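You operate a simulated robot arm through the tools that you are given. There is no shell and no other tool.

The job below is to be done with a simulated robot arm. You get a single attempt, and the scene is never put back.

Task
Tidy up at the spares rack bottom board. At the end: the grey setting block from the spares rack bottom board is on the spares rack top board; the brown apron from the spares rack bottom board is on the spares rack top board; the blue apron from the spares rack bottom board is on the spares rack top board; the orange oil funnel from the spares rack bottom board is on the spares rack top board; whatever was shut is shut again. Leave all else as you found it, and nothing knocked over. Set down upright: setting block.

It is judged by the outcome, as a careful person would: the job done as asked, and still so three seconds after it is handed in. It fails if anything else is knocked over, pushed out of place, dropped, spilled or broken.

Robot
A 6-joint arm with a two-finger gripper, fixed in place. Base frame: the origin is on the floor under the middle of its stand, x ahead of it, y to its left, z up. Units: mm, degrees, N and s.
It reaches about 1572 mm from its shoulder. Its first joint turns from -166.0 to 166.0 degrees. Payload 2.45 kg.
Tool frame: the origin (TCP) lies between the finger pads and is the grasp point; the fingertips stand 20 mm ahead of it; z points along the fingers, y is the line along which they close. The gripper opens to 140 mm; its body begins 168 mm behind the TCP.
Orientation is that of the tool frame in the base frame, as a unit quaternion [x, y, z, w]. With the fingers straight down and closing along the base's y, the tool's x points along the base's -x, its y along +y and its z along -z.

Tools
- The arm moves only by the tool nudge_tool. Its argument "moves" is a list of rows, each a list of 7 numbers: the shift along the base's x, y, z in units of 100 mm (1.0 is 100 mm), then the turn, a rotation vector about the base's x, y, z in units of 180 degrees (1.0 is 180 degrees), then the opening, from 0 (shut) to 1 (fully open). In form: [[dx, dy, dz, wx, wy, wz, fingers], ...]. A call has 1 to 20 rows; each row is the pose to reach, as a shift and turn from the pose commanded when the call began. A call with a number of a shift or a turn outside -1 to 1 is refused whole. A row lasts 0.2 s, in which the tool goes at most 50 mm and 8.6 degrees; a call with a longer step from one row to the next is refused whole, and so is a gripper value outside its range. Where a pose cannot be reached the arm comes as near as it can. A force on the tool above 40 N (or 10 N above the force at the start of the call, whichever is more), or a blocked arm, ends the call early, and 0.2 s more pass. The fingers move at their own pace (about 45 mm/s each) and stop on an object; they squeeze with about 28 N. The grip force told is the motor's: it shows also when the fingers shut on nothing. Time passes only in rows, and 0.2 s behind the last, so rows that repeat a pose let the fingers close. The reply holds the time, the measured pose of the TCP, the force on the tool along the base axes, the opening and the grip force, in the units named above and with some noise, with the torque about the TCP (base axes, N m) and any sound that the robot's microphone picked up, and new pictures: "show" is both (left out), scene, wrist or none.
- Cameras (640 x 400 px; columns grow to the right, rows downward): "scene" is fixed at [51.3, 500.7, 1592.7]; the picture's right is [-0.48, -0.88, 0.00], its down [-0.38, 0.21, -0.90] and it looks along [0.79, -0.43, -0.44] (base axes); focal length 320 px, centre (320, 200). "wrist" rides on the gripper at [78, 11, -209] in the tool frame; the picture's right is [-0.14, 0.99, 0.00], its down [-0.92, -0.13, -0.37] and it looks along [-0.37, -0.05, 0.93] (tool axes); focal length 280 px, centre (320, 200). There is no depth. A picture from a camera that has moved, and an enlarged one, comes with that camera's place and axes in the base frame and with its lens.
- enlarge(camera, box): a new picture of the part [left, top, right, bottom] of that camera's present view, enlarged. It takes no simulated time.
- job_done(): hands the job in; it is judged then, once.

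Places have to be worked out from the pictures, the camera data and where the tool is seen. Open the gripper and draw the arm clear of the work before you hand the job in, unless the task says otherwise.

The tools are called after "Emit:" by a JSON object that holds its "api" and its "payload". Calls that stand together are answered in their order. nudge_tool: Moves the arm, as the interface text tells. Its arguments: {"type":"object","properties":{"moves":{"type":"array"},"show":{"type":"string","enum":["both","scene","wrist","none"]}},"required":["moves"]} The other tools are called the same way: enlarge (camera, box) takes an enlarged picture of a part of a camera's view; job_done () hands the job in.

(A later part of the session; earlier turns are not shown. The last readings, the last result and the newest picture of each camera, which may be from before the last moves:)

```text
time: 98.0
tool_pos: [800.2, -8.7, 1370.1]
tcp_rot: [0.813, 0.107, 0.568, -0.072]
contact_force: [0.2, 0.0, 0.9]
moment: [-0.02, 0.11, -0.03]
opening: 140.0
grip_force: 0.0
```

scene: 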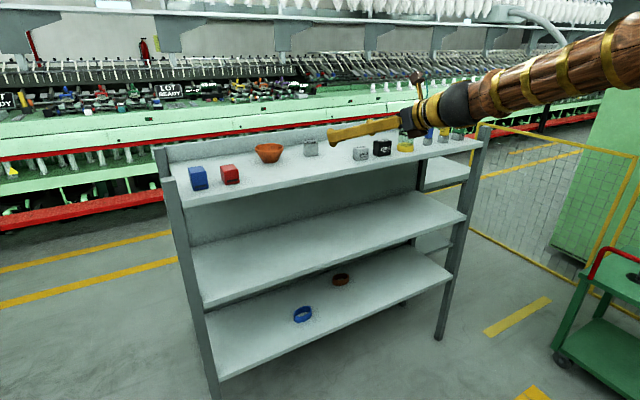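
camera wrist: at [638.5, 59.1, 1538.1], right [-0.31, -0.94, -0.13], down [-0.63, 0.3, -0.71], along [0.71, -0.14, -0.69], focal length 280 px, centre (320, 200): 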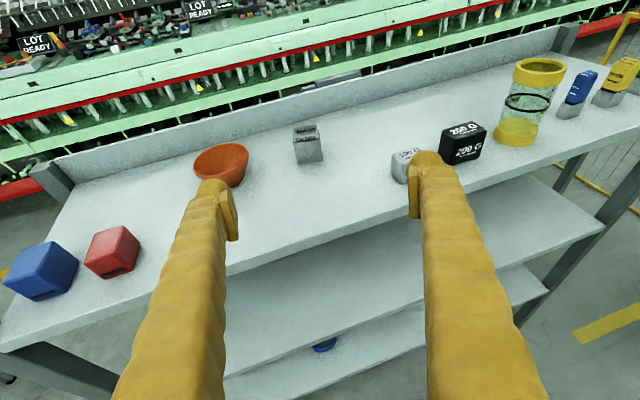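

Config is good, with no limit flags. I descend in front of the rack again.

Emit:
{"api": "nudge_tool", "payload": {"moves": [[0, 0, -0.45, 0, 0, 0, 1], [0, 0, -0.9, 0, 0, 0, 1], [0, 0, -1, 0, 0, 0, 1]], "show": "none"}}

Emit:
{"api": "nudge_tool", "payload": {"moves": [[0, 0, -0.45, 0, 0, 0, 1], [0, 0, -0.9, 0, 0, 0, 1], [0, 0, -1, 0, 0, 0, 1]], "show": "none"}}

Emit:
{"api": "nudge_tool", "payload": {"moves": [[0, 0, -0.45, 0, 0, 0, 1], [0, 0, -0.9, 0, 0, 0, 1], [0, 0, -1, 0, 0, 0, 1]], "show": "none"}}

Emit:
{"api": "nudge_tool", "payload": {"moves": [[0, 0, -0.45, 0, 0, 0, 1], [0, 0, -0.9, 0, 0, 0, 1], [0, 0, -1, 0, 0, 0, 1]], "show": "none"}}

Emit:
{"api": "nudge_tool", "payload": {"moves": [[0, 0, -0.45, 0, 0, 0, 1], [0, 0, -0.9, 0, 0, 0, 1], [0, 0, -1, 0, 0, 0, 1]], "show": "none"}}

Emit:
{"api": "nudge_tool", "payload": {"moves": [[0, 0, -0.45, 0, 0, 0, 1], [0, 0, -0.9, 0, 0, 0, 1], [0, 0, -1, 0, 0, 0, 1]], "show": "none"}}

Emit:
{"api": "nudge_tool", "payload": {"moves": [[0.2, 0.05, -0.4, 0, 0, 0, 1], [0.4, 0.11, -0.8, 0, 0, 0, 1], [0.5, 0.13, -1, 0, 0, 0, 1]], "show": "none"}}

Emit:
{"api": "nudge_tool", "payload": {"moves": [[0.3, 0.08, -0.2, 0, 0, 0, 1], [0.6, 0.16, -0.4, 0, 0, 0, 1], [0.8, 0.21, -0.6, 0, 0, 0, 1], [0.8, 0.21, -0.6, 0, 0, 0, 1]], "show": "both"}}

```text
time: 98.8
tool_pos: [800.5, -8.3, 1271.5]
tcp_rot: [0.813, 0.106, 0.568, -0.074]
contact_force: [0.0, 0.0, 0.4]
moment: [0.0, -0.04, -0.01]
opening: 139.9
grip_force: 0.1
```

```text
time: 99.6
tool_pos: [800.7, -8.6, 1171.6]
tcp_rot: [0.812, 0.106, 0.568, -0.074]
contact_force: [-0.1, 0.1, -0.1]
moment: [0.04, 0.02, -0.01]
opening: 139.9
grip_force: 0.1
```

```text
time: 100.4
tool_pos: [801.0, -8.7, 1071.4]
tcp_rot: [0.813, 0.105, 0.568, -0.073]
contact_force: [0.4, 0.3, 0.2]
moment: [-0.02, 0.0, -0.01]
opening: 139.9
grip_force: 0.2
```

```text
time: 101.2
tool_pos: [801.0, -8.6, 972.1]
tcp_rot: [0.813, 0.106, 0.568, -0.074]
contact_force: [-0.6, 0.6, 1.0]
moment: [0.01, 0.0, 0.04]
opening: 139.9
grip_force: 0.1
```

```text
time: 102.0
tool_pos: [800.2, -8.7, 871.8]
tcp_rot: [0.813, 0.106, 0.568, -0.074]
contact_force: [0.1, 0.7, 0.4]
moment: [0.01, 0.0, -0.01]
opening: 140.0
grip_force: 0.1
```

```text
time: 102.8
tool_pos: [800.3, -7.8, 771.1]
tcp_rot: [0.812, 0.105, 0.569, -0.074]
contact_force: [-0.1, 0.3, 0.4]
moment: [0.03, 0.0, 0.0]
opening: 139.6
grip_force: 0.0
```

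```text
time: 103.6
tool_pos: [850.1, 4.9, 670.8]
tcp_rot: [0.813, 0.105, 0.568, -0.074]
contact_force: [-0.4, -0.2, 0.0]
moment: [0.01, 0.0, 0.02]
opening: 140.2
grip_force: 0.0
```

```text
time: 104.6
tool_pos: [931.2, 25.9, 610.8]
tcp_rot: [0.813, 0.106, 0.567, -0.074]
contact_force: [-0.6, 0.1, 0.7]
moment: [0.01, 0.01, 0.0]
opening: 140.1
grip_force: 0.1
camera wrist: at [769.0, -28.0, 756.1], right [0.21, -0.97, -0.13], down [-0.67, -0.05, -0.74], along [0.71, 0.24, -0.66], focal length 280 px, centre (320, 200)
```

scene: 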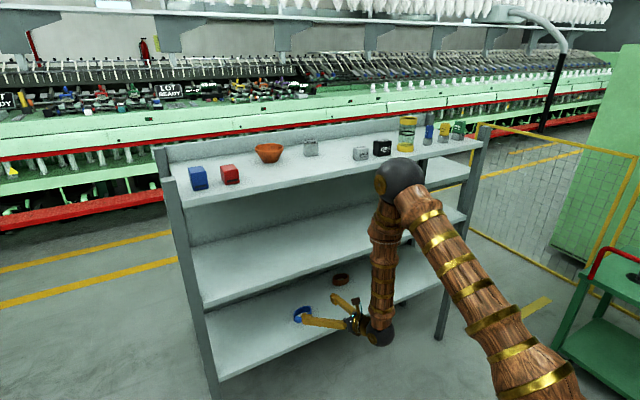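
wrist: 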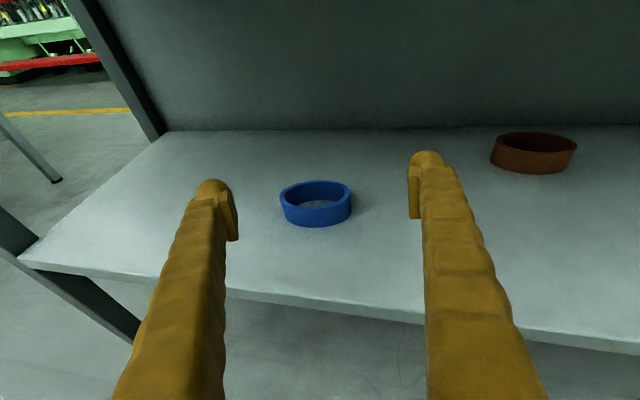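

The ring now looks square to the fingers. I enlarge both rings to fit their axes.

Emit:
{"api": "enlarge", "payload": {"camera": "wrist", "box": [260, 160, 372, 230]}}

Emit:
{"api": "enlarge", "payload": {"camera": "wrist", "box": [480, 115, 592, 185]}}

```text
5.71 times, centred on (316, 195) of wrist
camera zoom: at [769.0, -28.0, 756.1], right [0.21, -0.97, -0.13], down [-0.67, -0.05, -0.74], along [0.71, 0.24, -0.66], focal length 1602 px, centre (343, 229)
```

zoom: 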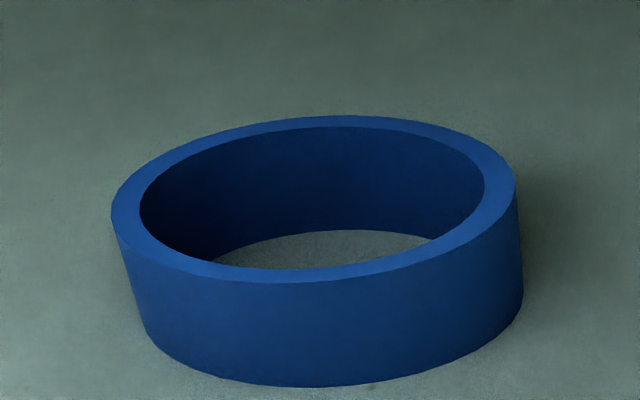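

```text
5.71 times, centred on (536, 150) of wrist
camera zoom: at [769.0, -28.0, 756.1], right [0.21, -0.97, -0.13], down [-0.67, -0.05, -0.74], along [0.71, 0.24, -0.66], focal length 1602 px, centre (-914, 486)
```

zoom: 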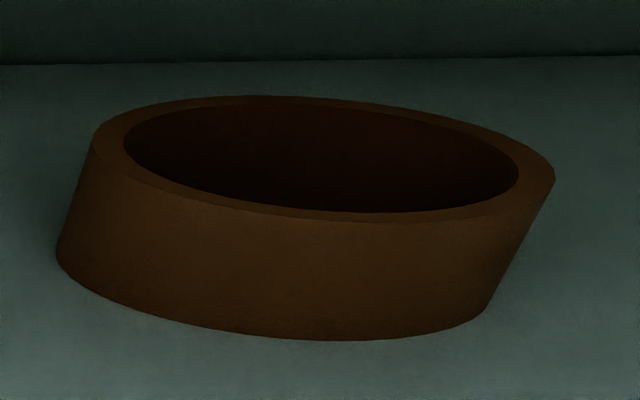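

The blue ring fits as an 87 × 55 mm oval centred near (1021, 66), its long axis turned about +8…13°. My heading of +15° is close enough. I move over it, fingers above the rim.

Emit:
{"api": "nudge_tool", "payload": {"moves": [[0.3, 0.13, -0.17, 0, 0, 0, 1], [0.6, 0.27, -0.34, 0, 0, 0, 1], [0.9, 0.4, -0.5, 0, 0, 0, 1], [0.9, 0.4, -0.5, 0, 0, 0, 1]], "show": "wrist"}}

Emit:
{"api": "enlarge", "payload": {"camera": "wrist", "box": [220, 150, 420, 275]}}

```text
time: 105.6
tool_pos: [1020.4, 66.8, 559.7]
tcp_rot: [0.813, 0.105, 0.568, -0.074]
contact_force: [0.0, 0.4, 0.0]
moment: [0.01, 0.01, 0.03]
opening: 139.9
grip_force: 0.3
camera wrist: at [858.8, 12.3, 705.2], right [0.21, -0.97, -0.13], down [-0.67, -0.05, -0.74], along [0.71, 0.24, -0.66], focal length 280 px, centre (320, 200)
```

wrist: 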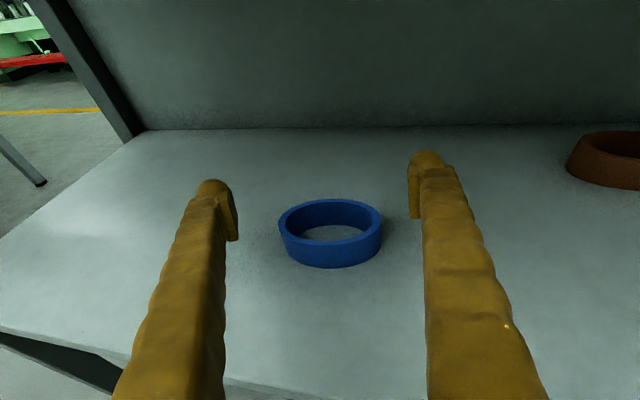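

```text
3.20 times, centred on (320, 212) of wrist
camera zoom: at [858.8, 12.3, 705.2], right [0.21, -0.97, -0.13], down [-0.67, -0.05, -0.74], along [0.71, 0.24, -0.66], focal length 897 px, centre (320, 160)
```

zoom: 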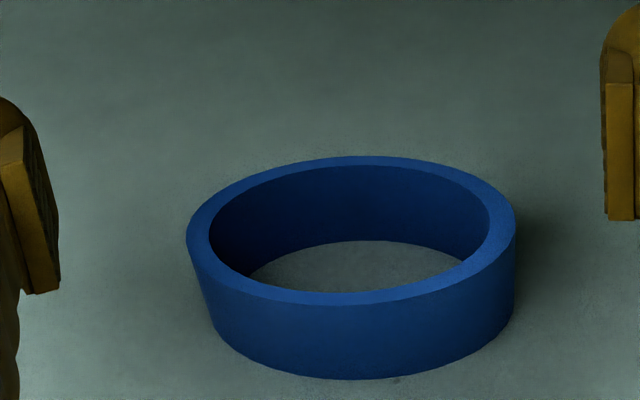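

Ring nearly centred; I shift 2.5 mm right and descend to straddle it.

Emit:
{"api": "nudge_tool", "payload": {"moves": [[0, -0.025, -0.12, 0, 0, 0, 1], [0, -0.025, -0.24, 0, 0, 0, 1], [0, -0.025, -0.35, 0, 0, 0, 1], [0, -0.025, -0.375, 0, 0, 0, 1], [0, -0.025, -0.375, 0, 0, 0, 1]], "show": "wrist"}}

```text
time: 106.8
tool_pos: [1019.9, 63.4, 523.5]
tcp_rot: [0.813, 0.106, 0.568, -0.075]
contact_force: [-0.6, -0.3, -0.2]
moment: [-0.01, -0.01, -0.01]
opening: 140.1
grip_force: 0.0
camera wrist: at [858.5, 9.5, 668.8], right [0.21, -0.97, -0.13], down [-0.67, -0.05, -0.74], along [0.71, 0.24, -0.66], focal length 280 px, centre (320, 200)
```

wrist: 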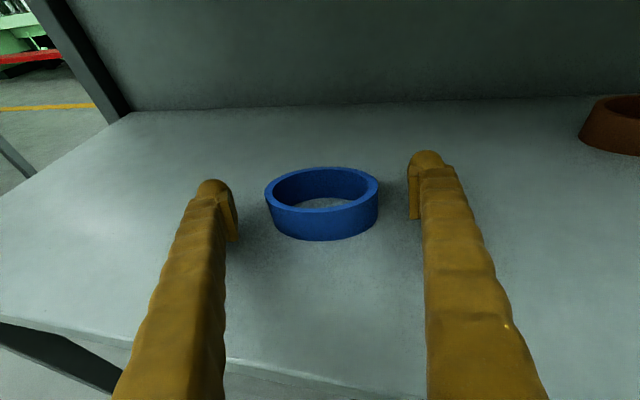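

No contact with the board yet. I go 1.5 mm lower and close on the ring.

Emit:
{"api": "nudge_tool", "payload": {"moves": [[0, 0, -0.015, 0, 0, 0, 0.9], [0, 0, -0.015, 0, 0, 0, 0.75], [0, 0, -0.015, 0, 0, 0, 0.6], [0, 0, -0.015, 0, 0, 0, 0.45], [0, 0, -0.015, 0, 0, 0, 0.45], [0, 0, -0.015, 0, 0, 0, 0.45], [0, 0, -0.015, 0, 0, 0, 0.45]], "show": "wrist"}}

Emit:
{"api": "enlarge", "payload": {"camera": "wrist", "box": [230, 140, 422, 260]}}

```text
time: 108.4
tool_pos: [1020.5, 62.7, 523.0]
tcp_rot: [0.813, 0.105, 0.568, -0.073]
contact_force: [1.8, -6.6, 9.2]
moment: [-0.51, -0.14, 0.03]
opening: 86.4
grip_force: 27.8
camera wrist: at [858.7, 9.3, 667.8], right [0.21, -0.97, -0.13], down [-0.67, -0.05, -0.74], along [0.71, 0.24, -0.66], focal length 280 px, centre (320, 200)
```

wrist: 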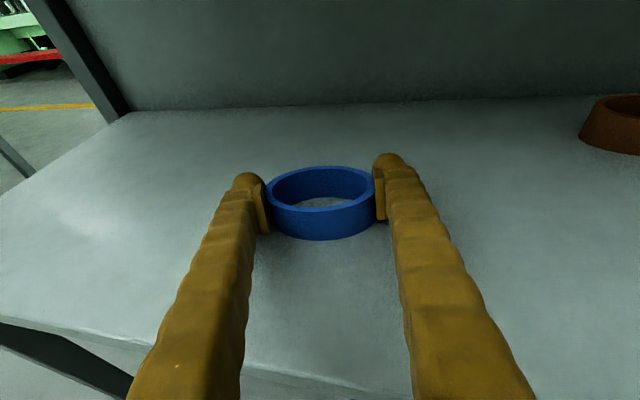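

```text
3.33 times, centred on (326, 200) of wrist
camera zoom: at [858.7, 9.3, 667.8], right [0.21, -0.97, -0.13], down [-0.67, -0.05, -0.74], along [0.71, 0.24, -0.66], focal length 935 px, centre (300, 200)
```

zoom: 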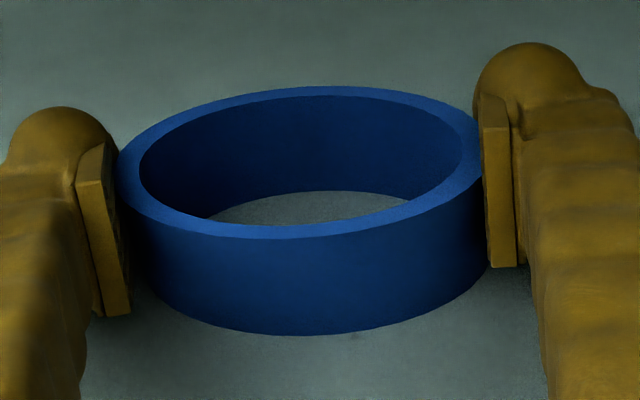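

Gripped at 86.4 mm and now square to the ring. I lift very slowly, first 4 mm.

Emit:
{"api": "nudge_tool", "payload": {"moves": [[0, 0, 0.01, 0, 0, 0, 0.45], [0, 0, 0.02, 0, 0, 0, 0.45], [0, 0, 0.03, 0, 0, 0, 0.45], [0, 0, 0.04, 0, 0, 0, 0.45], [0, 0, 0.05, 0, 0, 0, 0.45]], "show": "wrist"}}

Emit:
{"api": "enlarge", "payload": {"camera": "wrist", "box": [230, 140, 422, 260]}}

```text
time: 109.6
tool_pos: [1019.0, 62.7, 526.9]
tcp_rot: [0.813, 0.106, 0.568, -0.075]
contact_force: [0.6, 0.2, -0.2]
moment: [-0.02, 0.0, -0.01]
opening: 86.4
grip_force: 27.9
camera wrist: at [858.6, 9.5, 672.5], right [0.21, -0.97, -0.13], down [-0.67, -0.05, -0.74], along [0.71, 0.24, -0.66], focal length 280 px, centre (320, 200)
```

wrist: 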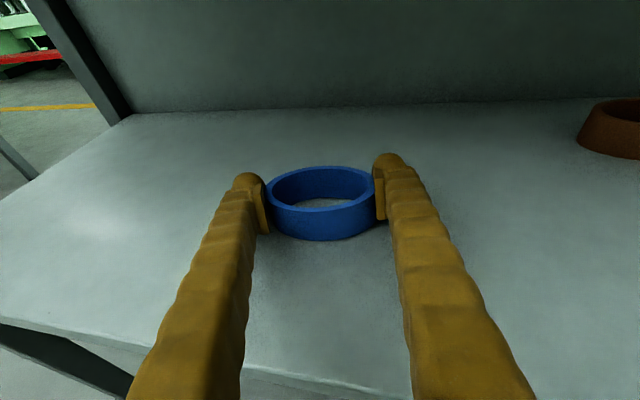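

```text
3.33 times, centred on (326, 200) of wrist
camera zoom: at [858.6, 9.5, 672.5], right [0.21, -0.97, -0.13], down [-0.67, -0.05, -0.74], along [0.71, 0.24, -0.66], focal length 935 px, centre (300, 200)
```

zoom: 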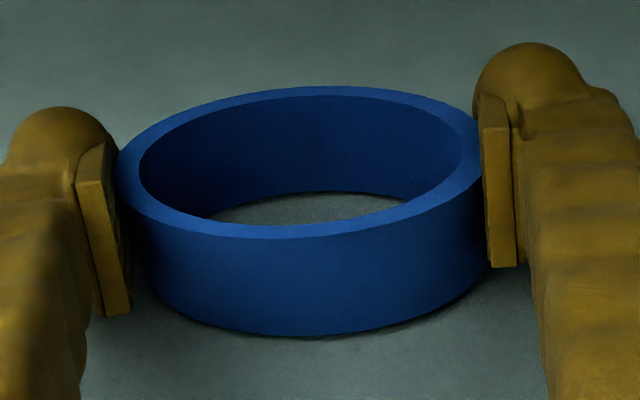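

The ring is lifting with the fingers this time. I continue slowly upward and check again.

Emit:
{"api": "nudge_tool", "payload": {"moves": [[0, 0, 0.03, 0, 0, 0, 0.45], [0, 0, 0.07, 0, 0, 0, 0.45], [0, 0, 0.12, 0, 0, 0, 0.45], [0, 0, 0.18, 0, 0, 0, 0.45], [0, 0, 0.25, 0, 0, 0, 0.45], [0, 0, 0.25, 0, 0, 0, 0.45]], "show": "wrist"}}

```text
time: 111.0
tool_pos: [1019.6, 63.5, 552.8]
tcp_rot: [0.813, 0.106, 0.568, -0.075]
contact_force: [-0.1, -0.3, -0.5]
moment: [0.04, 0.0, 0.01]
opening: 86.1
grip_force: 28.1
camera wrist: at [858.5, 10.0, 697.4], right [0.21, -0.97, -0.13], down [-0.67, -0.05, -0.74], along [0.71, 0.24, -0.66], focal length 280 px, centre (320, 200)
```

wrist: 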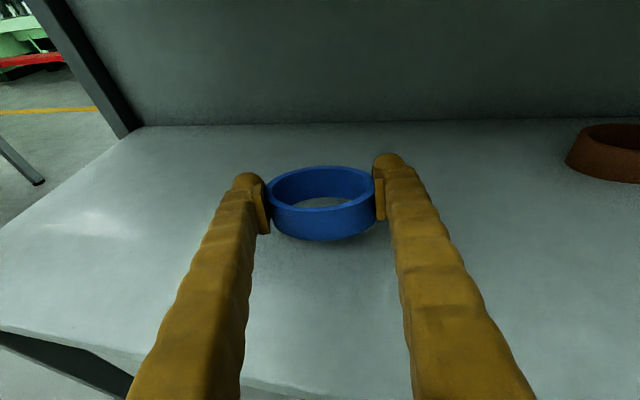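

The ring is firmly held. I raise a bit more and retreat smoothly.

Emit:
{"api": "nudge_tool", "payload": {"moves": [[0, 0, 0.1, 0, 0, 0, 0.45], [-0.1, -0.027, 0.25, 0, 0, 0, 0.45], [-0.3, -0.08, 0.35, 0, 0, 0, 0.45], [-0.55, -0.147, 0.4, 0, 0, 0, 0.45], [-0.8, -0.214, 0.4, 0, 0, 0, 0.45], [-1, -0.268, 0.4, 0, 0, 0, 0.45]], "show": "none"}}

Emit:
{"api": "nudge_tool", "payload": {"moves": [[-0.25, -0.067, 0, 0, 0, 0, 0.45], [-0.5, -0.134, 0, 0, 0, 0, 0.45], [-0.75, -0.2, 0, 0, 0, 0, 0.45], [-1, -0.268, 0, 0, 0, 0, 0.45]], "show": "none"}}

Emit:
{"api": "nudge_tool", "payload": {"moves": [[-0.15, -0.04, 0.2, 0, 0, 0, 0.45], [-0.2, -0.05, 0.45, 0, 0, 0, 0.45], [-0.2, -0.05, 0.72, 0, 0, 0, 0.45], [-0.2, -0.05, 1, 0, 0, 0, 0.45]], "show": "both"}}

```text
time: 112.4
tool_pos: [920.6, 35.8, 592.3]
tcp_rot: [0.813, 0.106, 0.568, -0.074]
contact_force: [-0.6, -0.1, -0.3]
moment: [0.01, -0.01, -0.03]
opening: 86.5
grip_force: 27.5
```

```text
time: 113.4
tool_pos: [821.0, 9.4, 591.6]
tcp_rot: [0.813, 0.106, 0.568, -0.074]
contact_force: [0.3, 0.1, 0.1]
moment: [0.01, 0.01, -0.02]
opening: 86.5
grip_force: 27.4
```

```text
time: 114.4
tool_pos: [800.7, 3.7, 693.6]
tcp_rot: [0.813, 0.105, 0.569, -0.074]
contact_force: [0.5, 0.0, 0.5]
moment: [0.0, 0.01, 0.0]
opening: 86.3
grip_force: 27.9
camera wrist: at [639.1, -49.2, 837.8], right [0.21, -0.97, -0.13], down [-0.67, -0.05, -0.74], along [0.71, 0.24, -0.66], focal length 280 px, centre (320, 200)
```

scene: 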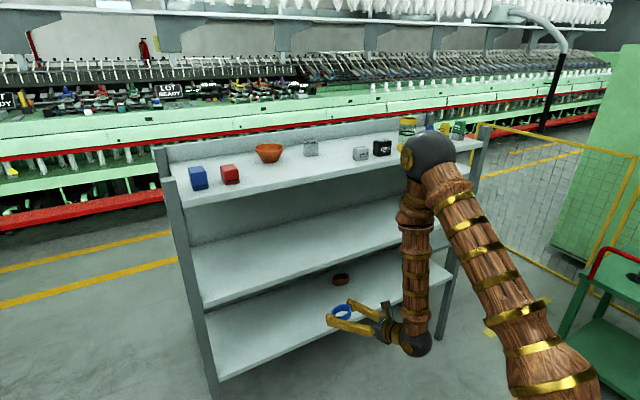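
wrist: 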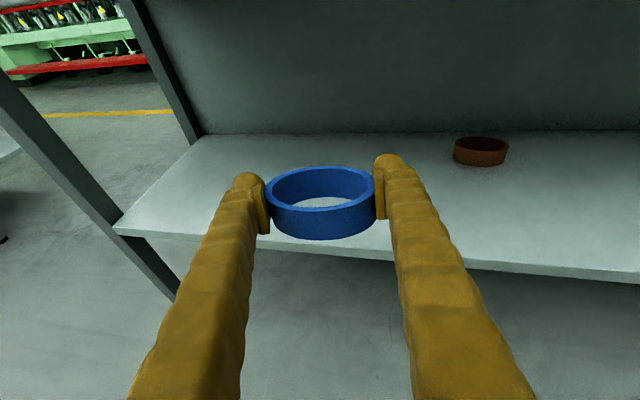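

Held well. I ascend to above the top board.

Emit:
{"api": "nudge_tool", "payload": {"moves": [[0, 0, 0.33, 0, 0, 0, 0.45], [0, 0, 0.67, 0, 0, 0, 0.45], [0, 0, 1, 0, 0, 0, 0.45]], "show": "none"}}

Emit:
{"api": "nudge_tool", "payload": {"moves": [[0, 0, 0.33, 0, 0, 0, 0.45], [0, 0, 0.67, 0, 0, 0, 0.45], [0, 0, 1, 0, 0, 0, 0.45]], "show": "none"}}

Emit:
{"api": "nudge_tool", "payload": {"moves": [[0, 0, 0.33, 0, 0, 0, 0.45], [0, 0, 0.67, 0, 0, 0, 0.45], [0, 0, 1, 0, 0, 0, 0.45]], "show": "none"}}

Emit:
{"api": "nudge_tool", "payload": {"moves": [[0, 0, 0.33, 0, 0, 0, 0.45], [0, 0, 0.67, 0, 0, 0, 0.45], [0, 0, 1, 0, 0, 0, 0.45]], "show": "none"}}

Emit:
{"api": "nudge_tool", "payload": {"moves": [[0, 0, 0.33, 0, 0, 0, 0.45], [0, 0, 0.67, 0, 0, 0, 0.45], [0, 0, 1, 0, 0, 0, 0.45]], "show": "none"}}

Emit:
{"api": "nudge_tool", "payload": {"moves": [[0, 0, 0.33, 0, 0, 0, 0.45], [0, 0, 0.67, 0, 0, 0, 0.45], [0, 0, 1, 0, 0, 0, 0.45]], "show": "both"}}

```text
time: 115.2
tool_pos: [800.5, 4.9, 791.7]
tcp_rot: [0.813, 0.105, 0.568, -0.073]
contact_force: [0.0, 0.3, -0.6]
moment: [0.03, 0.02, -0.01]
opening: 86.4
grip_force: 27.9
```

```text
time: 116.0
tool_pos: [799.5, 2.5, 894.4]
tcp_rot: [0.813, 0.105, 0.568, -0.074]
contact_force: [0.9, 0.1, -0.8]
moment: [0.03, 0.0, -0.01]
opening: 86.1
grip_force: 28.1
```

```text
time: 116.8
tool_pos: [798.6, 3.1, 992.4]
tcp_rot: [0.814, 0.105, 0.567, -0.074]
contact_force: [-0.2, 0.9, 0.1]
moment: [-0.01, 0.01, 0.03]
opening: 86.2
grip_force: 27.9
```

```text
time: 117.6
tool_pos: [800.2, 4.1, 1095.1]
tcp_rot: [0.812, 0.105, 0.569, -0.074]
contact_force: [0.5, -0.4, -0.1]
moment: [-0.04, 0.01, -0.03]
opening: 85.9
grip_force: 28.2
```

```text
time: 118.4
tool_pos: [800.4, 3.8, 1193.7]
tcp_rot: [0.812, 0.106, 0.569, -0.075]
contact_force: [-0.7, 0.7, -0.6]
moment: [0.01, 0.0, -0.03]
opening: 86.4
grip_force: 28.2
```

```text
time: 119.2
tool_pos: [801.8, 3.9, 1293.5]
tcp_rot: [0.813, 0.106, 0.568, -0.074]
contact_force: [-0.2, 0.7, -0.7]
moment: [0.0, 0.0, -0.02]
opening: 86.1
grip_force: 27.3
camera wrist: at [638.3, -48.9, 1437.7], right [0.21, -0.97, -0.13], down [-0.67, -0.04, -0.74], along [0.71, 0.24, -0.66], focal length 280 px, centre (320, 200)
```

scene: 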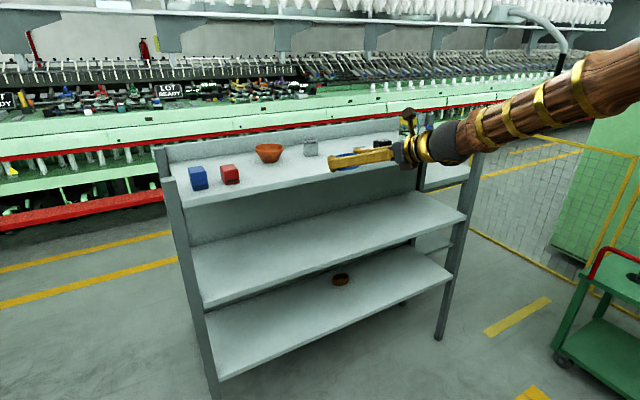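
wrist: 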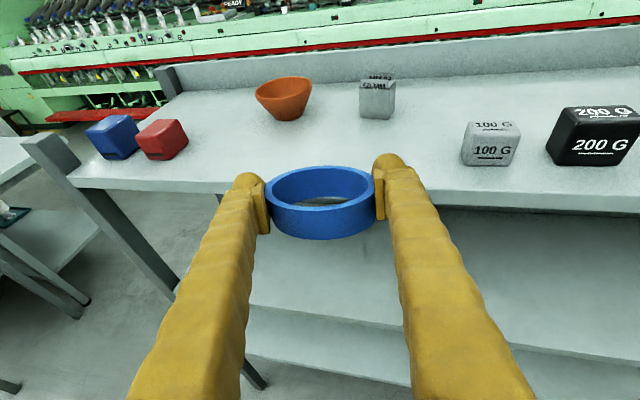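

The top board is clear at the front left-centre spot. I move diagonally forward to about (982, 164).

Emit:
{"api": "nudge_tool", "payload": {"moves": [[0.22, 0.2, 0, 0, 0, 0, 0.45], [0.45, 0.4, 0, 0, 0, 0, 0.45], [0.67, 0.6, 0, 0, 0, 0, 0.45], [0.9, 0.8, 0, 0, 0, 0, 0.45]], "show": "none"}}

Emit:
{"api": "nudge_tool", "payload": {"moves": [[0.22, 0.2, 0, 0, 0, 0, 0.45], [0.45, 0.4, 0, 0, 0, 0, 0.45], [0.67, 0.6, 0, 0, 0, 0, 0.45], [0.9, 0.8, -0.1, 0, 0, 0, 0.45], [0.9, 0.8, -0.25, 0, 0, 0, 0.45], [0.9, 0.8, -0.4, 0, 0, 0, 0.45], [0.9, 0.8, -0.4, 0, 0, 0, 0.45]], "show": "both"}}

```text
time: 120.2
tool_pos: [890.6, 84.7, 1292.5]
tcp_rot: [0.813, 0.106, 0.568, -0.074]
contact_force: [0.6, 0.2, -0.5]
moment: [0.01, -0.01, 0.03]
opening: 86.2
grip_force: 28.0
```

```text
time: 121.8
tool_pos: [980.4, 164.0, 1252.6]
tcp_rot: [0.813, 0.105, 0.568, -0.074]
contact_force: [-0.4, 1.3, -0.5]
moment: [-0.03, -0.04, 0.03]
opening: 85.9
grip_force: 28.4
camera wrist: at [818.7, 111.0, 1397.3], right [0.21, -0.97, -0.13], down [-0.67, -0.05, -0.74], along [0.71, 0.24, -0.66], focal length 280 px, centre (320, 200)
```

scene: 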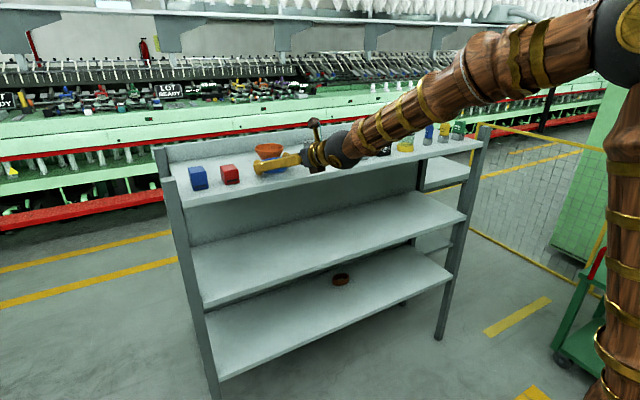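
wrist: 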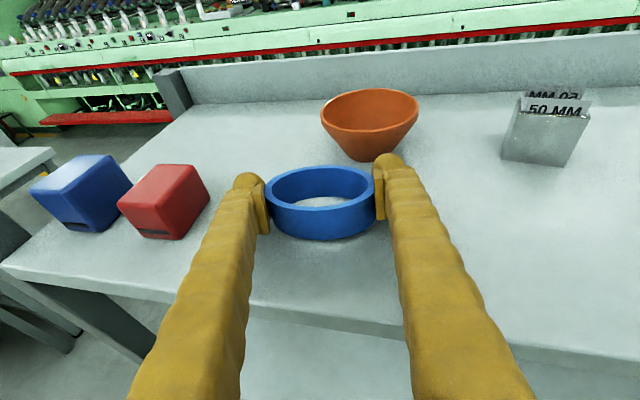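

The ring is over the board with room on both sides. I lower in small steps to contact.

Emit:
{"api": "nudge_tool", "payload": {"moves": [[0, 0, -0.03, 0, 0, 0, 0.45], [0, 0, -0.06, 0, 0, 0, 0.45], [0, 0, -0.07, 0, 0, 0, 0.45]], "show": "none"}}

Emit:
{"api": "nudge_tool", "payload": {"moves": [[0, 0, -0.01, 0, 0, 0, 0.45], [0, 0, -0.02, 0, 0, 0, 0.45], [0, 0, -0.02, 0, 0, 0, 0.45]], "show": "none"}}

```text
time: 122.6
tool_pos: [978.7, 163.4, 1246.1]
tcp_rot: [0.813, 0.105, 0.568, -0.074]
contact_force: [0.0, -0.9, 0.3]
moment: [0.0, -0.01, 0.01]
opening: 86.0
grip_force: 28.0
```

```text
time: 123.4
tool_pos: [980.2, 164.4, 1243.7]
tcp_rot: [0.812, 0.106, 0.569, -0.075]
contact_force: [0.6, -0.4, 0.2]
moment: [0.01, 0.02, 0.01]
opening: 85.7
grip_force: 28.3
```

Emit:
{"api": "nudge_tool", "payload": {"moves": [[0, 0, -0.01, 0, 0, 0, 0.45], [0, 0, -0.02, 0, 0, 0, 0.45], [0, 0, -0.02, 0, 0, 0, 0.45]], "show": "wrist"}}

```text
time: 124.2
tool_pos: [979.9, 164.1, 1243.9]
tcp_rot: [0.813, 0.106, 0.568, -0.074]
contact_force: [-2.7, -3.7, 17.4]
moment: [-0.75, -0.08, -0.14]
opening: 85.8
grip_force: 27.7
camera wrist: at [818.3, 111.3, 1388.0], right [0.21, -0.97, -0.13], down [-0.67, -0.05, -0.74], along [0.71, 0.24, -0.66], focal length 280 px, centre (320, 200)
```

wrist: 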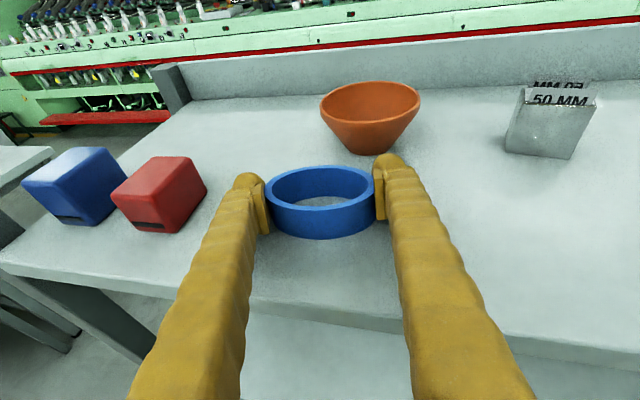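

Contact made (17 N). I relieve 1 mm and open to release the ring.

Emit:
{"api": "nudge_tool", "payload": {"moves": [[0, 0, 0.01, 0, 0, 0, 0.55], [0, 0, 0.01, 0, 0, 0, 0.7], [0, 0, 0.01, 0, 0, 0, 0.85], [0, 0, 0.01, 0, 0, 0, 0.88], [0, 0, 0.01, 0, 0, 0, 0.88]], "show": "wrist"}}

```text
time: 125.4
tool_pos: [980.2, 163.4, 1242.6]
tcp_rot: [0.813, 0.104, 0.568, -0.073]
contact_force: [-1.2, 0.7, 0.0]
moment: [-0.05, -0.03, -0.02]
opening: 123.0
grip_force: 0.0
camera wrist: at [819.0, 110.8, 1386.9], right [0.21, -0.97, -0.13], down [-0.67, -0.04, -0.74], along [0.71, 0.24, -0.66], focal length 280 px, centre (320, 200)
```

wrist: 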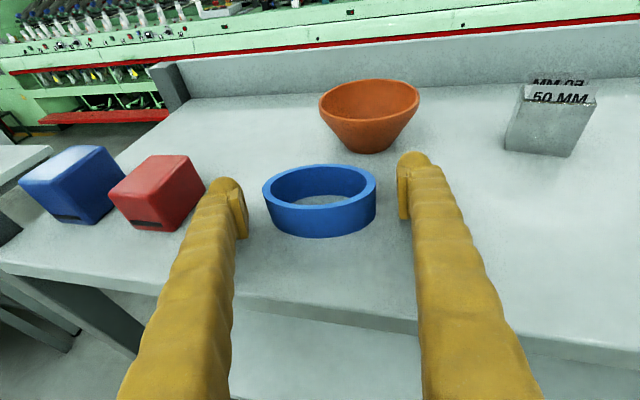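

The blue apron is on the top board. I rise, back out, and go for the brown one.

Emit:
{"api": "nudge_tool", "payload": {"moves": [[0, 0, 0.2, 0, 0, 0, 0.88], [0, 0, 0.4, 0, 0, 0, 0.88], [0, 0, 0.62, 0, 0, 0, 0.88], [-0.22, -0.15, 0.65, 0, 0, 0, 0.88], [-0.5, -0.4, 0.65, 0, 0, 0, 0.88], [-0.7, -0.6, 0.65, 0, 0, 0, 1], [-0.9, -0.8, 0.65, 0, 0, 0, 1]], "show": "wrist"}}

Emit:
{"api": "nudge_tool", "payload": {"moves": [[-0.3, -0.3, 0, 0, 0, 0, 1], [-0.6, -0.6, 0, 0, 0, 0, 1], [-0.9, -0.9, 0, 0, 0, 0, 1]], "show": "none"}}

Emit:
{"api": "nudge_tool", "payload": {"moves": [[0, -0.3, -0.25, 0, 0, -0.0417, 1], [0, -0.6, -0.5, 0, 0, -0.0833, 1], [0, -0.9, -0.75, 0, 0, -0.0833, 1], [0, -1, -1, 0, 0, -0.0833, 1]], "show": "both"}}

```text
time: 127.0
tool_pos: [889.3, 84.3, 1307.5]
tcp_rot: [0.813, 0.106, 0.568, -0.074]
contact_force: [0.1, 0.1, 0.5]
moment: [-0.01, -0.01, 0.01]
opening: 140.0
grip_force: 0.0
camera wrist: at [728.3, 31.6, 1452.4], right [0.21, -0.97, -0.13], down [-0.67, -0.05, -0.74], along [0.71, 0.24, -0.66], focal length 280 px, centre (320, 200)
```

wrist: 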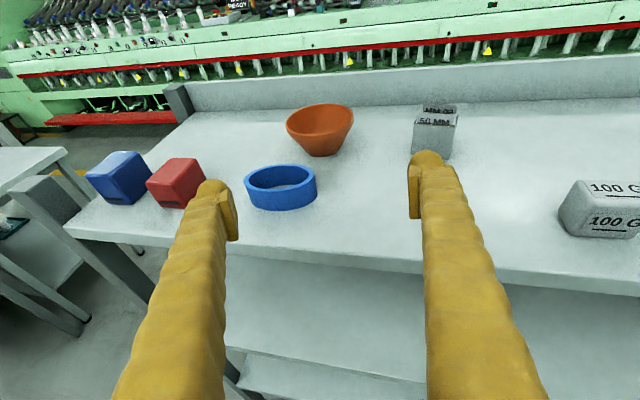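

```text
time: 127.8
tool_pos: [798.2, -6.2, 1307.4]
tcp_rot: [0.813, 0.106, 0.568, -0.075]
contact_force: [0.5, 0.4, -0.9]
moment: [0.0, -0.05, -0.01]
opening: 139.9
grip_force: 0.0
```

```text
time: 128.8
tool_pos: [800.2, -105.9, 1207.1]
tcp_rot: [0.82, 0.0, 0.573, 0.0]
contact_force: [-0.1, -0.8, 0.6]
moment: [-0.01, 0.01, 0.01]
opening: 140.0
grip_force: 0.2
camera wrist: at [630.1, -115.1, 1352.3], right [-0.05, -0.99, -0.13], down [-0.66, 0.13, -0.74], along [0.75, 0.05, -0.66], focal length 280 px, centre (320, 200)
```

scene: 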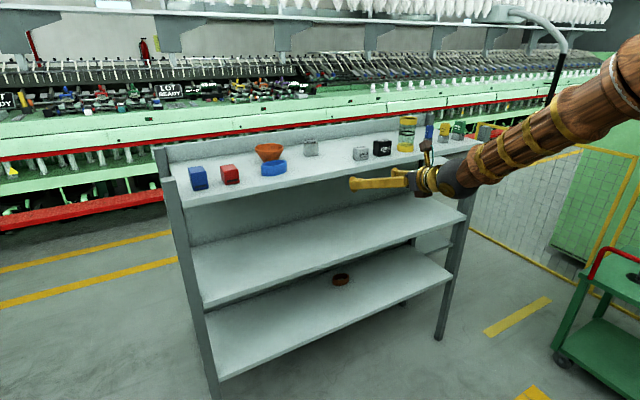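
wrist: 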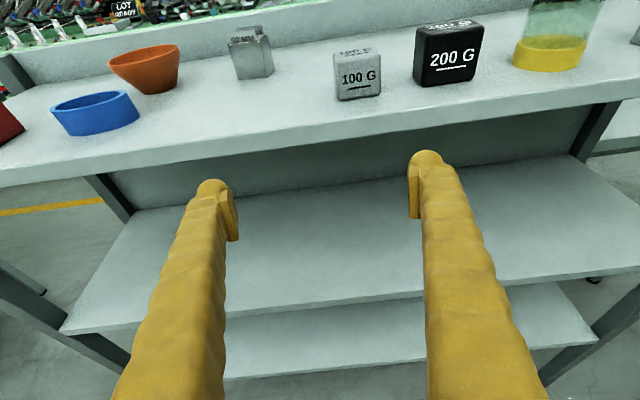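

Heading is now 0°. I move right to y ≈ −206 while descending toward the brown ring.

Emit:
{"api": "nudge_tool", "payload": {"moves": [[0, -0.4, -0.2, 0, 0, 0, 1], [0, -0.8, -0.5, 0, 0, 0, 1], [0, -1, -0.8, 0, 0, 0, 1], [0, -1, -1, 0, 0, 0, 1]], "show": "none"}}

Emit:
{"api": "nudge_tool", "payload": {"moves": [[0, 0, -0.45, 0, 0, 0, 1], [0, 0, -0.9, 0, 0, 0, 1], [0, 0, -1, 0, 0, 0, 1]], "show": "none"}}

Emit:
{"api": "nudge_tool", "payload": {"moves": [[0, 0, -0.45, 0, 0, 0, 1], [0, 0, -0.9, 0, 0, 0, 1], [0, 0, -1, 0, 0, 0, 1]], "show": "none"}}

Emit:
{"api": "nudge_tool", "payload": {"moves": [[0, 0, -0.45, 0, 0, 0, 1], [0, 0, -0.9, 0, 0, 0, 1], [0, 0, -1, 0, 0, 0, 1]], "show": "none"}}

Emit:
{"api": "nudge_tool", "payload": {"moves": [[0, 0, -0.45, 0, 0, 0, 1], [0, 0, -0.9, 0, 0, 0, 1], [0, 0, -1, 0, 0, 0, 1]], "show": "none"}}

Emit:
{"api": "nudge_tool", "payload": {"moves": [[0.3, 0, -0.3, 0, 0, 0, 1], [0.6, 0, -0.6, 0, 0, 0, 1], [0.9, 0, -0.9, 0, 0, 0, 1], [1, 0, -1, 0, 0, 0, 1], [1, 0, -1, 0, 0, 0, 1]], "show": "both"}}

```text
time: 129.8
tool_pos: [799.8, -205.8, 1105.8]
tcp_rot: [0.82, -0.001, 0.573, 0.001]
contact_force: [0.1, 0.5, 0.1]
moment: [0.01, -0.04, 0.0]
opening: 140.1
grip_force: 0.0
```

```text
time: 130.6
tool_pos: [800.2, -204.5, 1007.7]
tcp_rot: [0.82, -0.002, 0.572, 0.001]
contact_force: [-0.1, -0.6, 0.1]
moment: [-0.01, 0.02, -0.02]
opening: 140.1
grip_force: 0.0
```

```text
time: 131.4
tool_pos: [799.7, -204.5, 906.8]
tcp_rot: [0.82, -0.002, 0.573, 0.001]
contact_force: [-0.5, 0.6, -0.4]
moment: [0.02, -0.02, -0.01]
opening: 139.8
grip_force: 0.1
```

```text
time: 132.2
tool_pos: [798.5, -206.7, 806.6]
tcp_rot: [0.82, -0.001, 0.572, 0.001]
contact_force: [-0.2, 0.6, -0.3]
moment: [-0.01, -0.01, 0.0]
opening: 139.8
grip_force: 0.1
```

```text
time: 133.0
tool_pos: [801.7, -206.0, 708.9]
tcp_rot: [0.82, -0.001, 0.573, 0.0]
contact_force: [-0.1, -0.2, -0.2]
moment: [0.0, 0.0, -0.03]
opening: 140.0
grip_force: 0.0
```

```text
time: 134.2
tool_pos: [900.0, -206.3, 608.2]
tcp_rot: [0.82, -0.002, 0.573, 0.001]
contact_force: [0.2, -0.5, -0.2]
moment: [0.01, -0.03, -0.03]
opening: 140.0
grip_force: 0.1
camera wrist: at [730.3, -215.8, 752.3], right [-0.05, -0.99, -0.13], down [-0.66, 0.13, -0.74], along [0.75, 0.05, -0.66], focal length 280 px, centre (320, 200)
```

scene: 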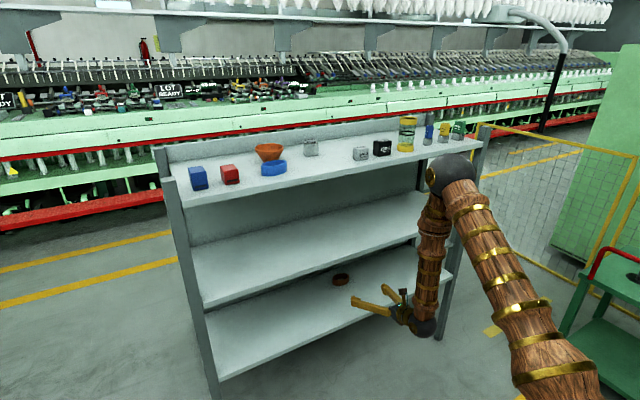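
wrist: 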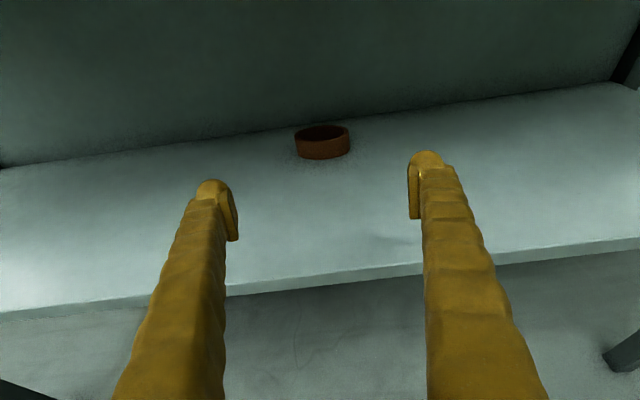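

Emit:
{"api": "enlarge", "payload": {"camera": "wrist", "box": [278, 110, 374, 170]}}

```text
6.67 times, centred on (326, 140) of wrist
camera zoom: at [730.3, -215.8, 752.3], right [-0.05, -0.99, -0.13], down [-0.66, 0.13, -0.74], along [0.75, 0.05, -0.66], focal length 1869 px, centre (280, 600)
```

zoom: 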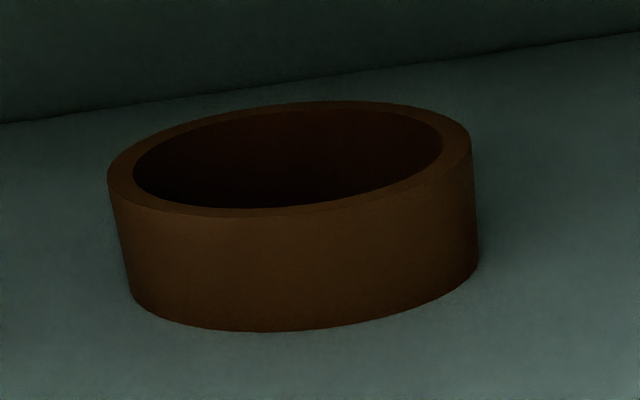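

The brown ring is centred near (1141, −209) with its long axis within about 5° of my closing line. I advance straight in above its rim.

Emit:
{"api": "nudge_tool", "payload": {"moves": [[0.33, 0, -0.13, 0, 0, 0, 1], [0.66, -0.01, -0.26, 0, 0, 0, 1], [1, -0.01, -0.36, 0, 0, 0, 1]], "show": "none"}}

Emit:
{"api": "nudge_tool", "payload": {"moves": [[0.33, 0, -0.02, 0, 0, 0, 1], [0.66, -0.01, -0.05, 0, 0, 0, 1], [1, -0.02, -0.07, 0, 0, 0, 1], [1, -0.02, -0.07, 0, 0, 0, 1]], "show": "wrist"}}

Emit:
{"api": "enlarge", "payload": {"camera": "wrist", "box": [230, 120, 422, 240]}}

```text
time: 135.0
tool_pos: [1001.0, -208.5, 572.1]
tcp_rot: [0.819, -0.002, 0.573, 0.001]
contact_force: [0.8, -0.1, 1.2]
moment: [0.01, 0.02, 0.0]
opening: 139.9
grip_force: 0.1
```

```text
time: 136.0
tool_pos: [1099.7, -208.9, 564.6]
tcp_rot: [0.82, -0.002, 0.573, 0.001]
contact_force: [-0.6, -0.4, 0.2]
moment: [0.01, 0.01, 0.01]
opening: 139.8
grip_force: 0.1
camera wrist: at [929.9, -218.8, 709.9], right [-0.05, -0.99, -0.13], down [-0.66, 0.13, -0.74], along [0.75, 0.05, -0.66], focal length 280 px, centre (320, 200)
```

wrist: 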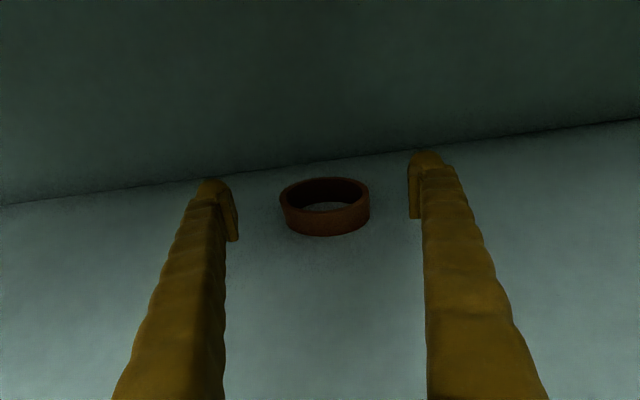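

```text
3.33 times, centred on (326, 180) of wrist
camera zoom: at [929.9, -218.8, 709.9], right [-0.05, -0.99, -0.13], down [-0.66, 0.13, -0.74], along [0.75, 0.05, -0.66], focal length 935 px, centre (300, 267)
```

zoom: 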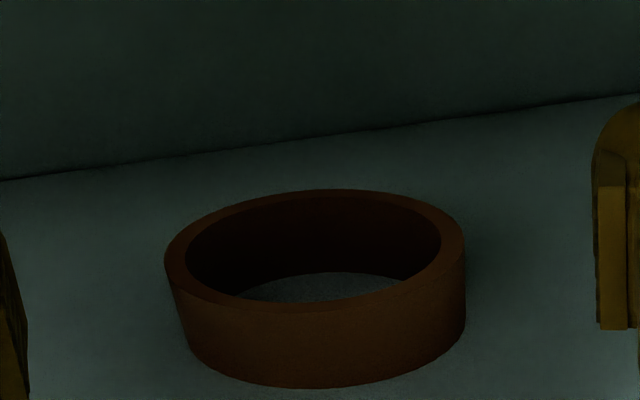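

Centre confirmed at (1140, −209). I move the last 40 mm forward and descend to straddle it.

Emit:
{"api": "nudge_tool", "payload": {"moves": [[0.2, 0, -0.02, 0, 0, 0, 1], [0.4, 0, -0.05, 0, 0, 0, 1], [0.4, 0, -0.18, 0, 0, 0, 1], [0.4, 0, -0.3, 0, 0, 0, 1], [0.4, 0, -0.4, 0, 0, 0, 1], [0.4, 0, -0.415, 0, 0, 0, 1], [0.4, 0, -0.415, 0, 0, 0, 1]], "show": "wrist"}}

```text
time: 137.6
tool_pos: [1140.9, -210.0, 522.0]
tcp_rot: [0.819, 0.0, 0.573, -0.001]
contact_force: [-0.7, -0.4, 0.8]
moment: [0.02, 0.01, 0.02]
opening: 140.2
grip_force: 0.2
camera wrist: at [969.9, -219.1, 668.1], right [-0.05, -0.99, -0.13], down [-0.66, 0.13, -0.74], along [0.75, 0.05, -0.66], focal length 280 px, centre (320, 200)
```

wrist: 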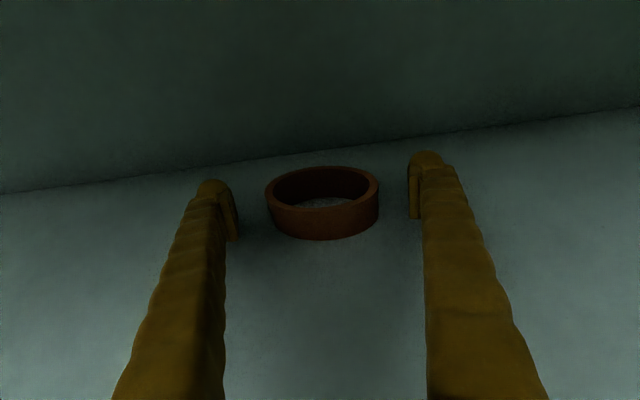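

Well aligned. I close on the ring.

Emit:
{"api": "nudge_tool", "payload": {"moves": [[0, 0, 0, 0, 0, 0, 0.9], [0, 0, 0, 0, 0, 0, 0.75], [0, 0, 0, 0, 0, 0, 0.6], [0, 0, 0, 0, 0, 0, 0.45], [0, 0, 0, 0, 0, 0, 0.45], [0, 0, 0, 0, 0, 0, 0.45], [0, 0, 0, 0, 0, 0, 0.45]], "show": "wrist"}}

Emit:
{"api": "nudge_tool", "payload": {"moves": [[0, 0, 0.01, 0, 0, 0, 0.45], [0, 0, 0.02, 0, 0, 0, 0.45], [0, 0, 0.03, 0, 0, 0, 0.45], [0, 0, 0.04, 0, 0, 0, 0.45], [0, 0, 0.05, 0, 0, 0, 0.45]], "show": "wrist"}}

```text
time: 139.2
tool_pos: [1141.4, -208.8, 523.9]
tcp_rot: [0.82, -0.001, 0.573, 0.0]
contact_force: [0.0, -1.1, 1.6]
moment: [-0.08, 0.02, 0.0]
opening: 86.3
grip_force: 28.4
camera wrist: at [969.9, -219.1, 668.2], right [-0.05, -0.99, -0.13], down [-0.66, 0.13, -0.74], along [0.75, 0.05, -0.66], focal length 280 px, centre (320, 200)
```

wrist: 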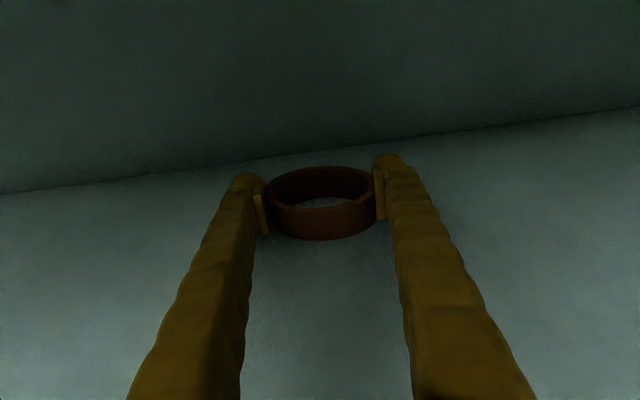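

```text
time: 140.4
tool_pos: [1139.3, -210.3, 528.6]
tcp_rot: [0.819, -0.001, 0.573, 0.0]
contact_force: [-0.2, -0.2, -0.5]
moment: [0.0, -0.01, -0.02]
opening: 86.3
grip_force: 28.1
camera wrist: at [969.8, -219.0, 673.2], right [-0.05, -0.99, -0.13], down [-0.66, 0.13, -0.74], along [0.75, 0.05, -0.66], focal length 280 px, centre (320, 200)
```

wrist: 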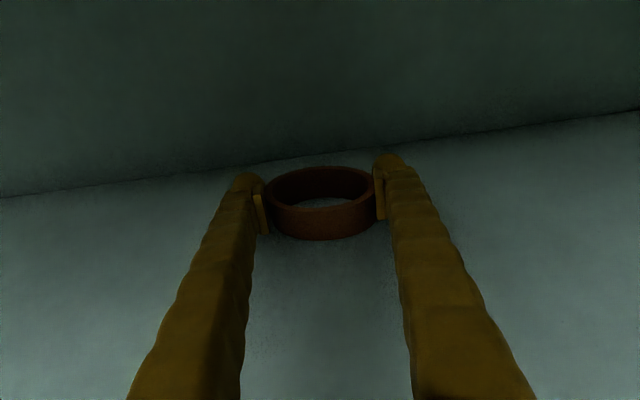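

Gripped at 86.3 mm and lifting with the fingers. I lift a little more slowly and then retreat.

Emit:
{"api": "nudge_tool", "payload": {"moves": [[0, 0, 0.04, 0, 0, 0, 0.45], [0, 0, 0.09, 0, 0, 0, 0.45], [0, 0, 0.15, 0, 0, 0, 0.45], [0, 0, 0.22, 0, 0, 0, 0.45], [0, 0, 0.22, 0, 0, 0, 0.45]], "show": "wrist"}}

Emit:
{"api": "nudge_tool", "payload": {"moves": [[-0.1, 0, 0.05, 0, 0, 0, 0.45], [-0.3, 0, 0.1, 0, 0, 0, 0.45], [-0.55, 0, 0.2, 0, 0, 0, 0.45], [-0.8, 0, 0.3, 0, 0, 0, 0.45], [-1, 0, 0.35, 0, 0, 0, 0.45]], "show": "none"}}

Emit:
{"api": "nudge_tool", "payload": {"moves": [[-0.25, 0, 0, 0, 0, 0, 0.45], [-0.5, 0, 0, 0, 0, 0, 0.45], [-0.75, 0, 0, 0, 0, 0, 0.45], [-1, 0, 0, 0, 0, 0, 0.45]], "show": "none"}}

Emit:
{"api": "nudge_tool", "payload": {"moves": [[-0.25, 0, 0, 0, 0, 0, 0.45], [-0.5, 0, 0, 0, 0, 0, 0.45], [-0.75, 0, 0, 0, 0, 0, 0.45], [-1, 0, 0, 0, 0, 0, 0.45]], "show": "none"}}

Emit:
{"api": "nudge_tool", "payload": {"moves": [[-0.2, 0, 0.2, 0, 0, 0, 0.45], [-0.38, 0, 0.5, 0, 0, 0, 0.45], [-0.38, 0, 0.75, 0, 0, 0, 0.45], [-0.38, 0, 1, 0, 0, 0, 0.45]], "show": "both"}}

```text
time: 141.6
tool_pos: [1140.6, -208.3, 550.1]
tcp_rot: [0.82, -0.002, 0.573, 0.001]
contact_force: [0.7, 0.8, -0.3]
moment: [0.05, 0.01, 0.0]
opening: 86.5
grip_force: 27.3
camera wrist: at [969.9, -218.4, 695.3], right [-0.05, -0.99, -0.13], down [-0.66, 0.13, -0.74], along [0.75, 0.05, -0.66], focal length 280 px, centre (320, 200)
```

wrist: 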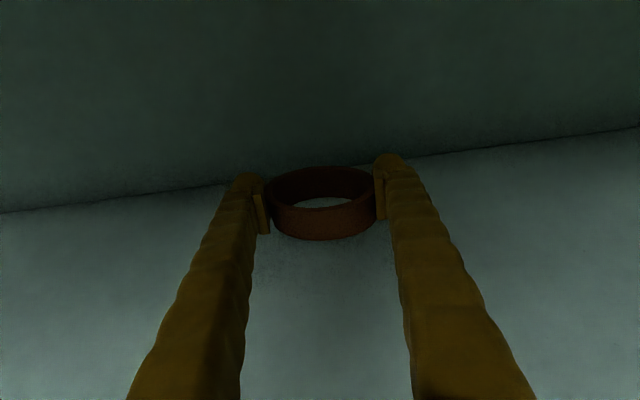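

```text
time: 142.8
tool_pos: [1039.8, -210.0, 586.5]
tcp_rot: [0.82, -0.002, 0.573, 0.001]
contact_force: [0.2, -0.3, -0.9]
moment: [0.01, -0.02, 0.0]
opening: 86.2
grip_force: 27.8
```

```text
time: 143.8
tool_pos: [941.5, -208.2, 584.7]
tcp_rot: [0.819, -0.001, 0.573, 0.001]
contact_force: [-0.3, -1.1, -0.2]
moment: [-0.03, 0.0, -0.02]
opening: 86.3
grip_force: 28.1
```

```text
time: 144.8
tool_pos: [838.8, -208.7, 585.0]
tcp_rot: [0.819, -0.002, 0.573, 0.001]
contact_force: [-0.5, -0.6, 0.3]
moment: [-0.02, -0.03, 0.01]
opening: 86.3
grip_force: 28.3
```

```text
time: 145.8
tool_pos: [800.5, -208.1, 684.4]
tcp_rot: [0.82, -0.002, 0.573, 0.001]
contact_force: [0.0, 0.3, -0.7]
moment: [0.02, 0.0, -0.01]
opening: 86.1
grip_force: 27.6
camera wrist: at [630.8, -218.0, 830.3], right [-0.05, -0.99, -0.13], down [-0.66, 0.13, -0.74], along [0.75, 0.05, -0.66], focal length 280 px, centre (320, 200)
```

scene: 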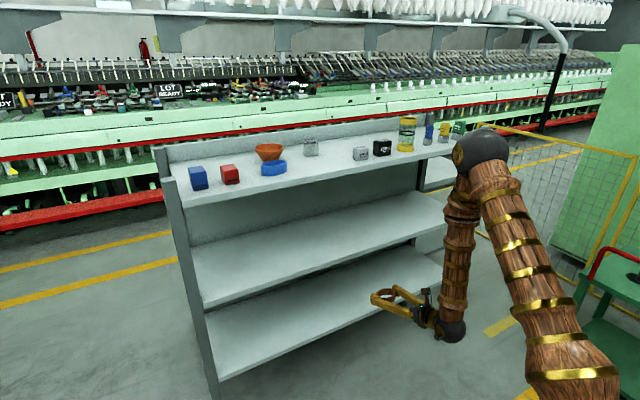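
wrist: 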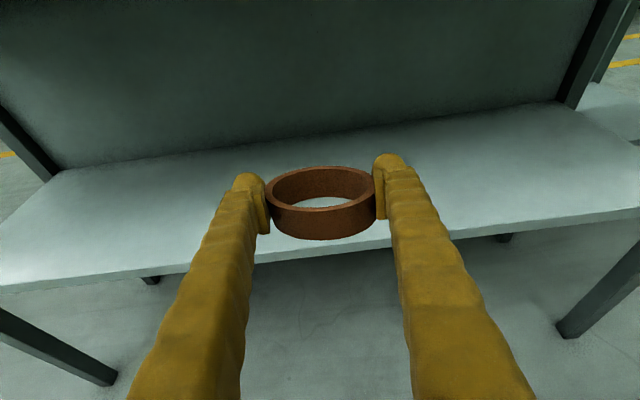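

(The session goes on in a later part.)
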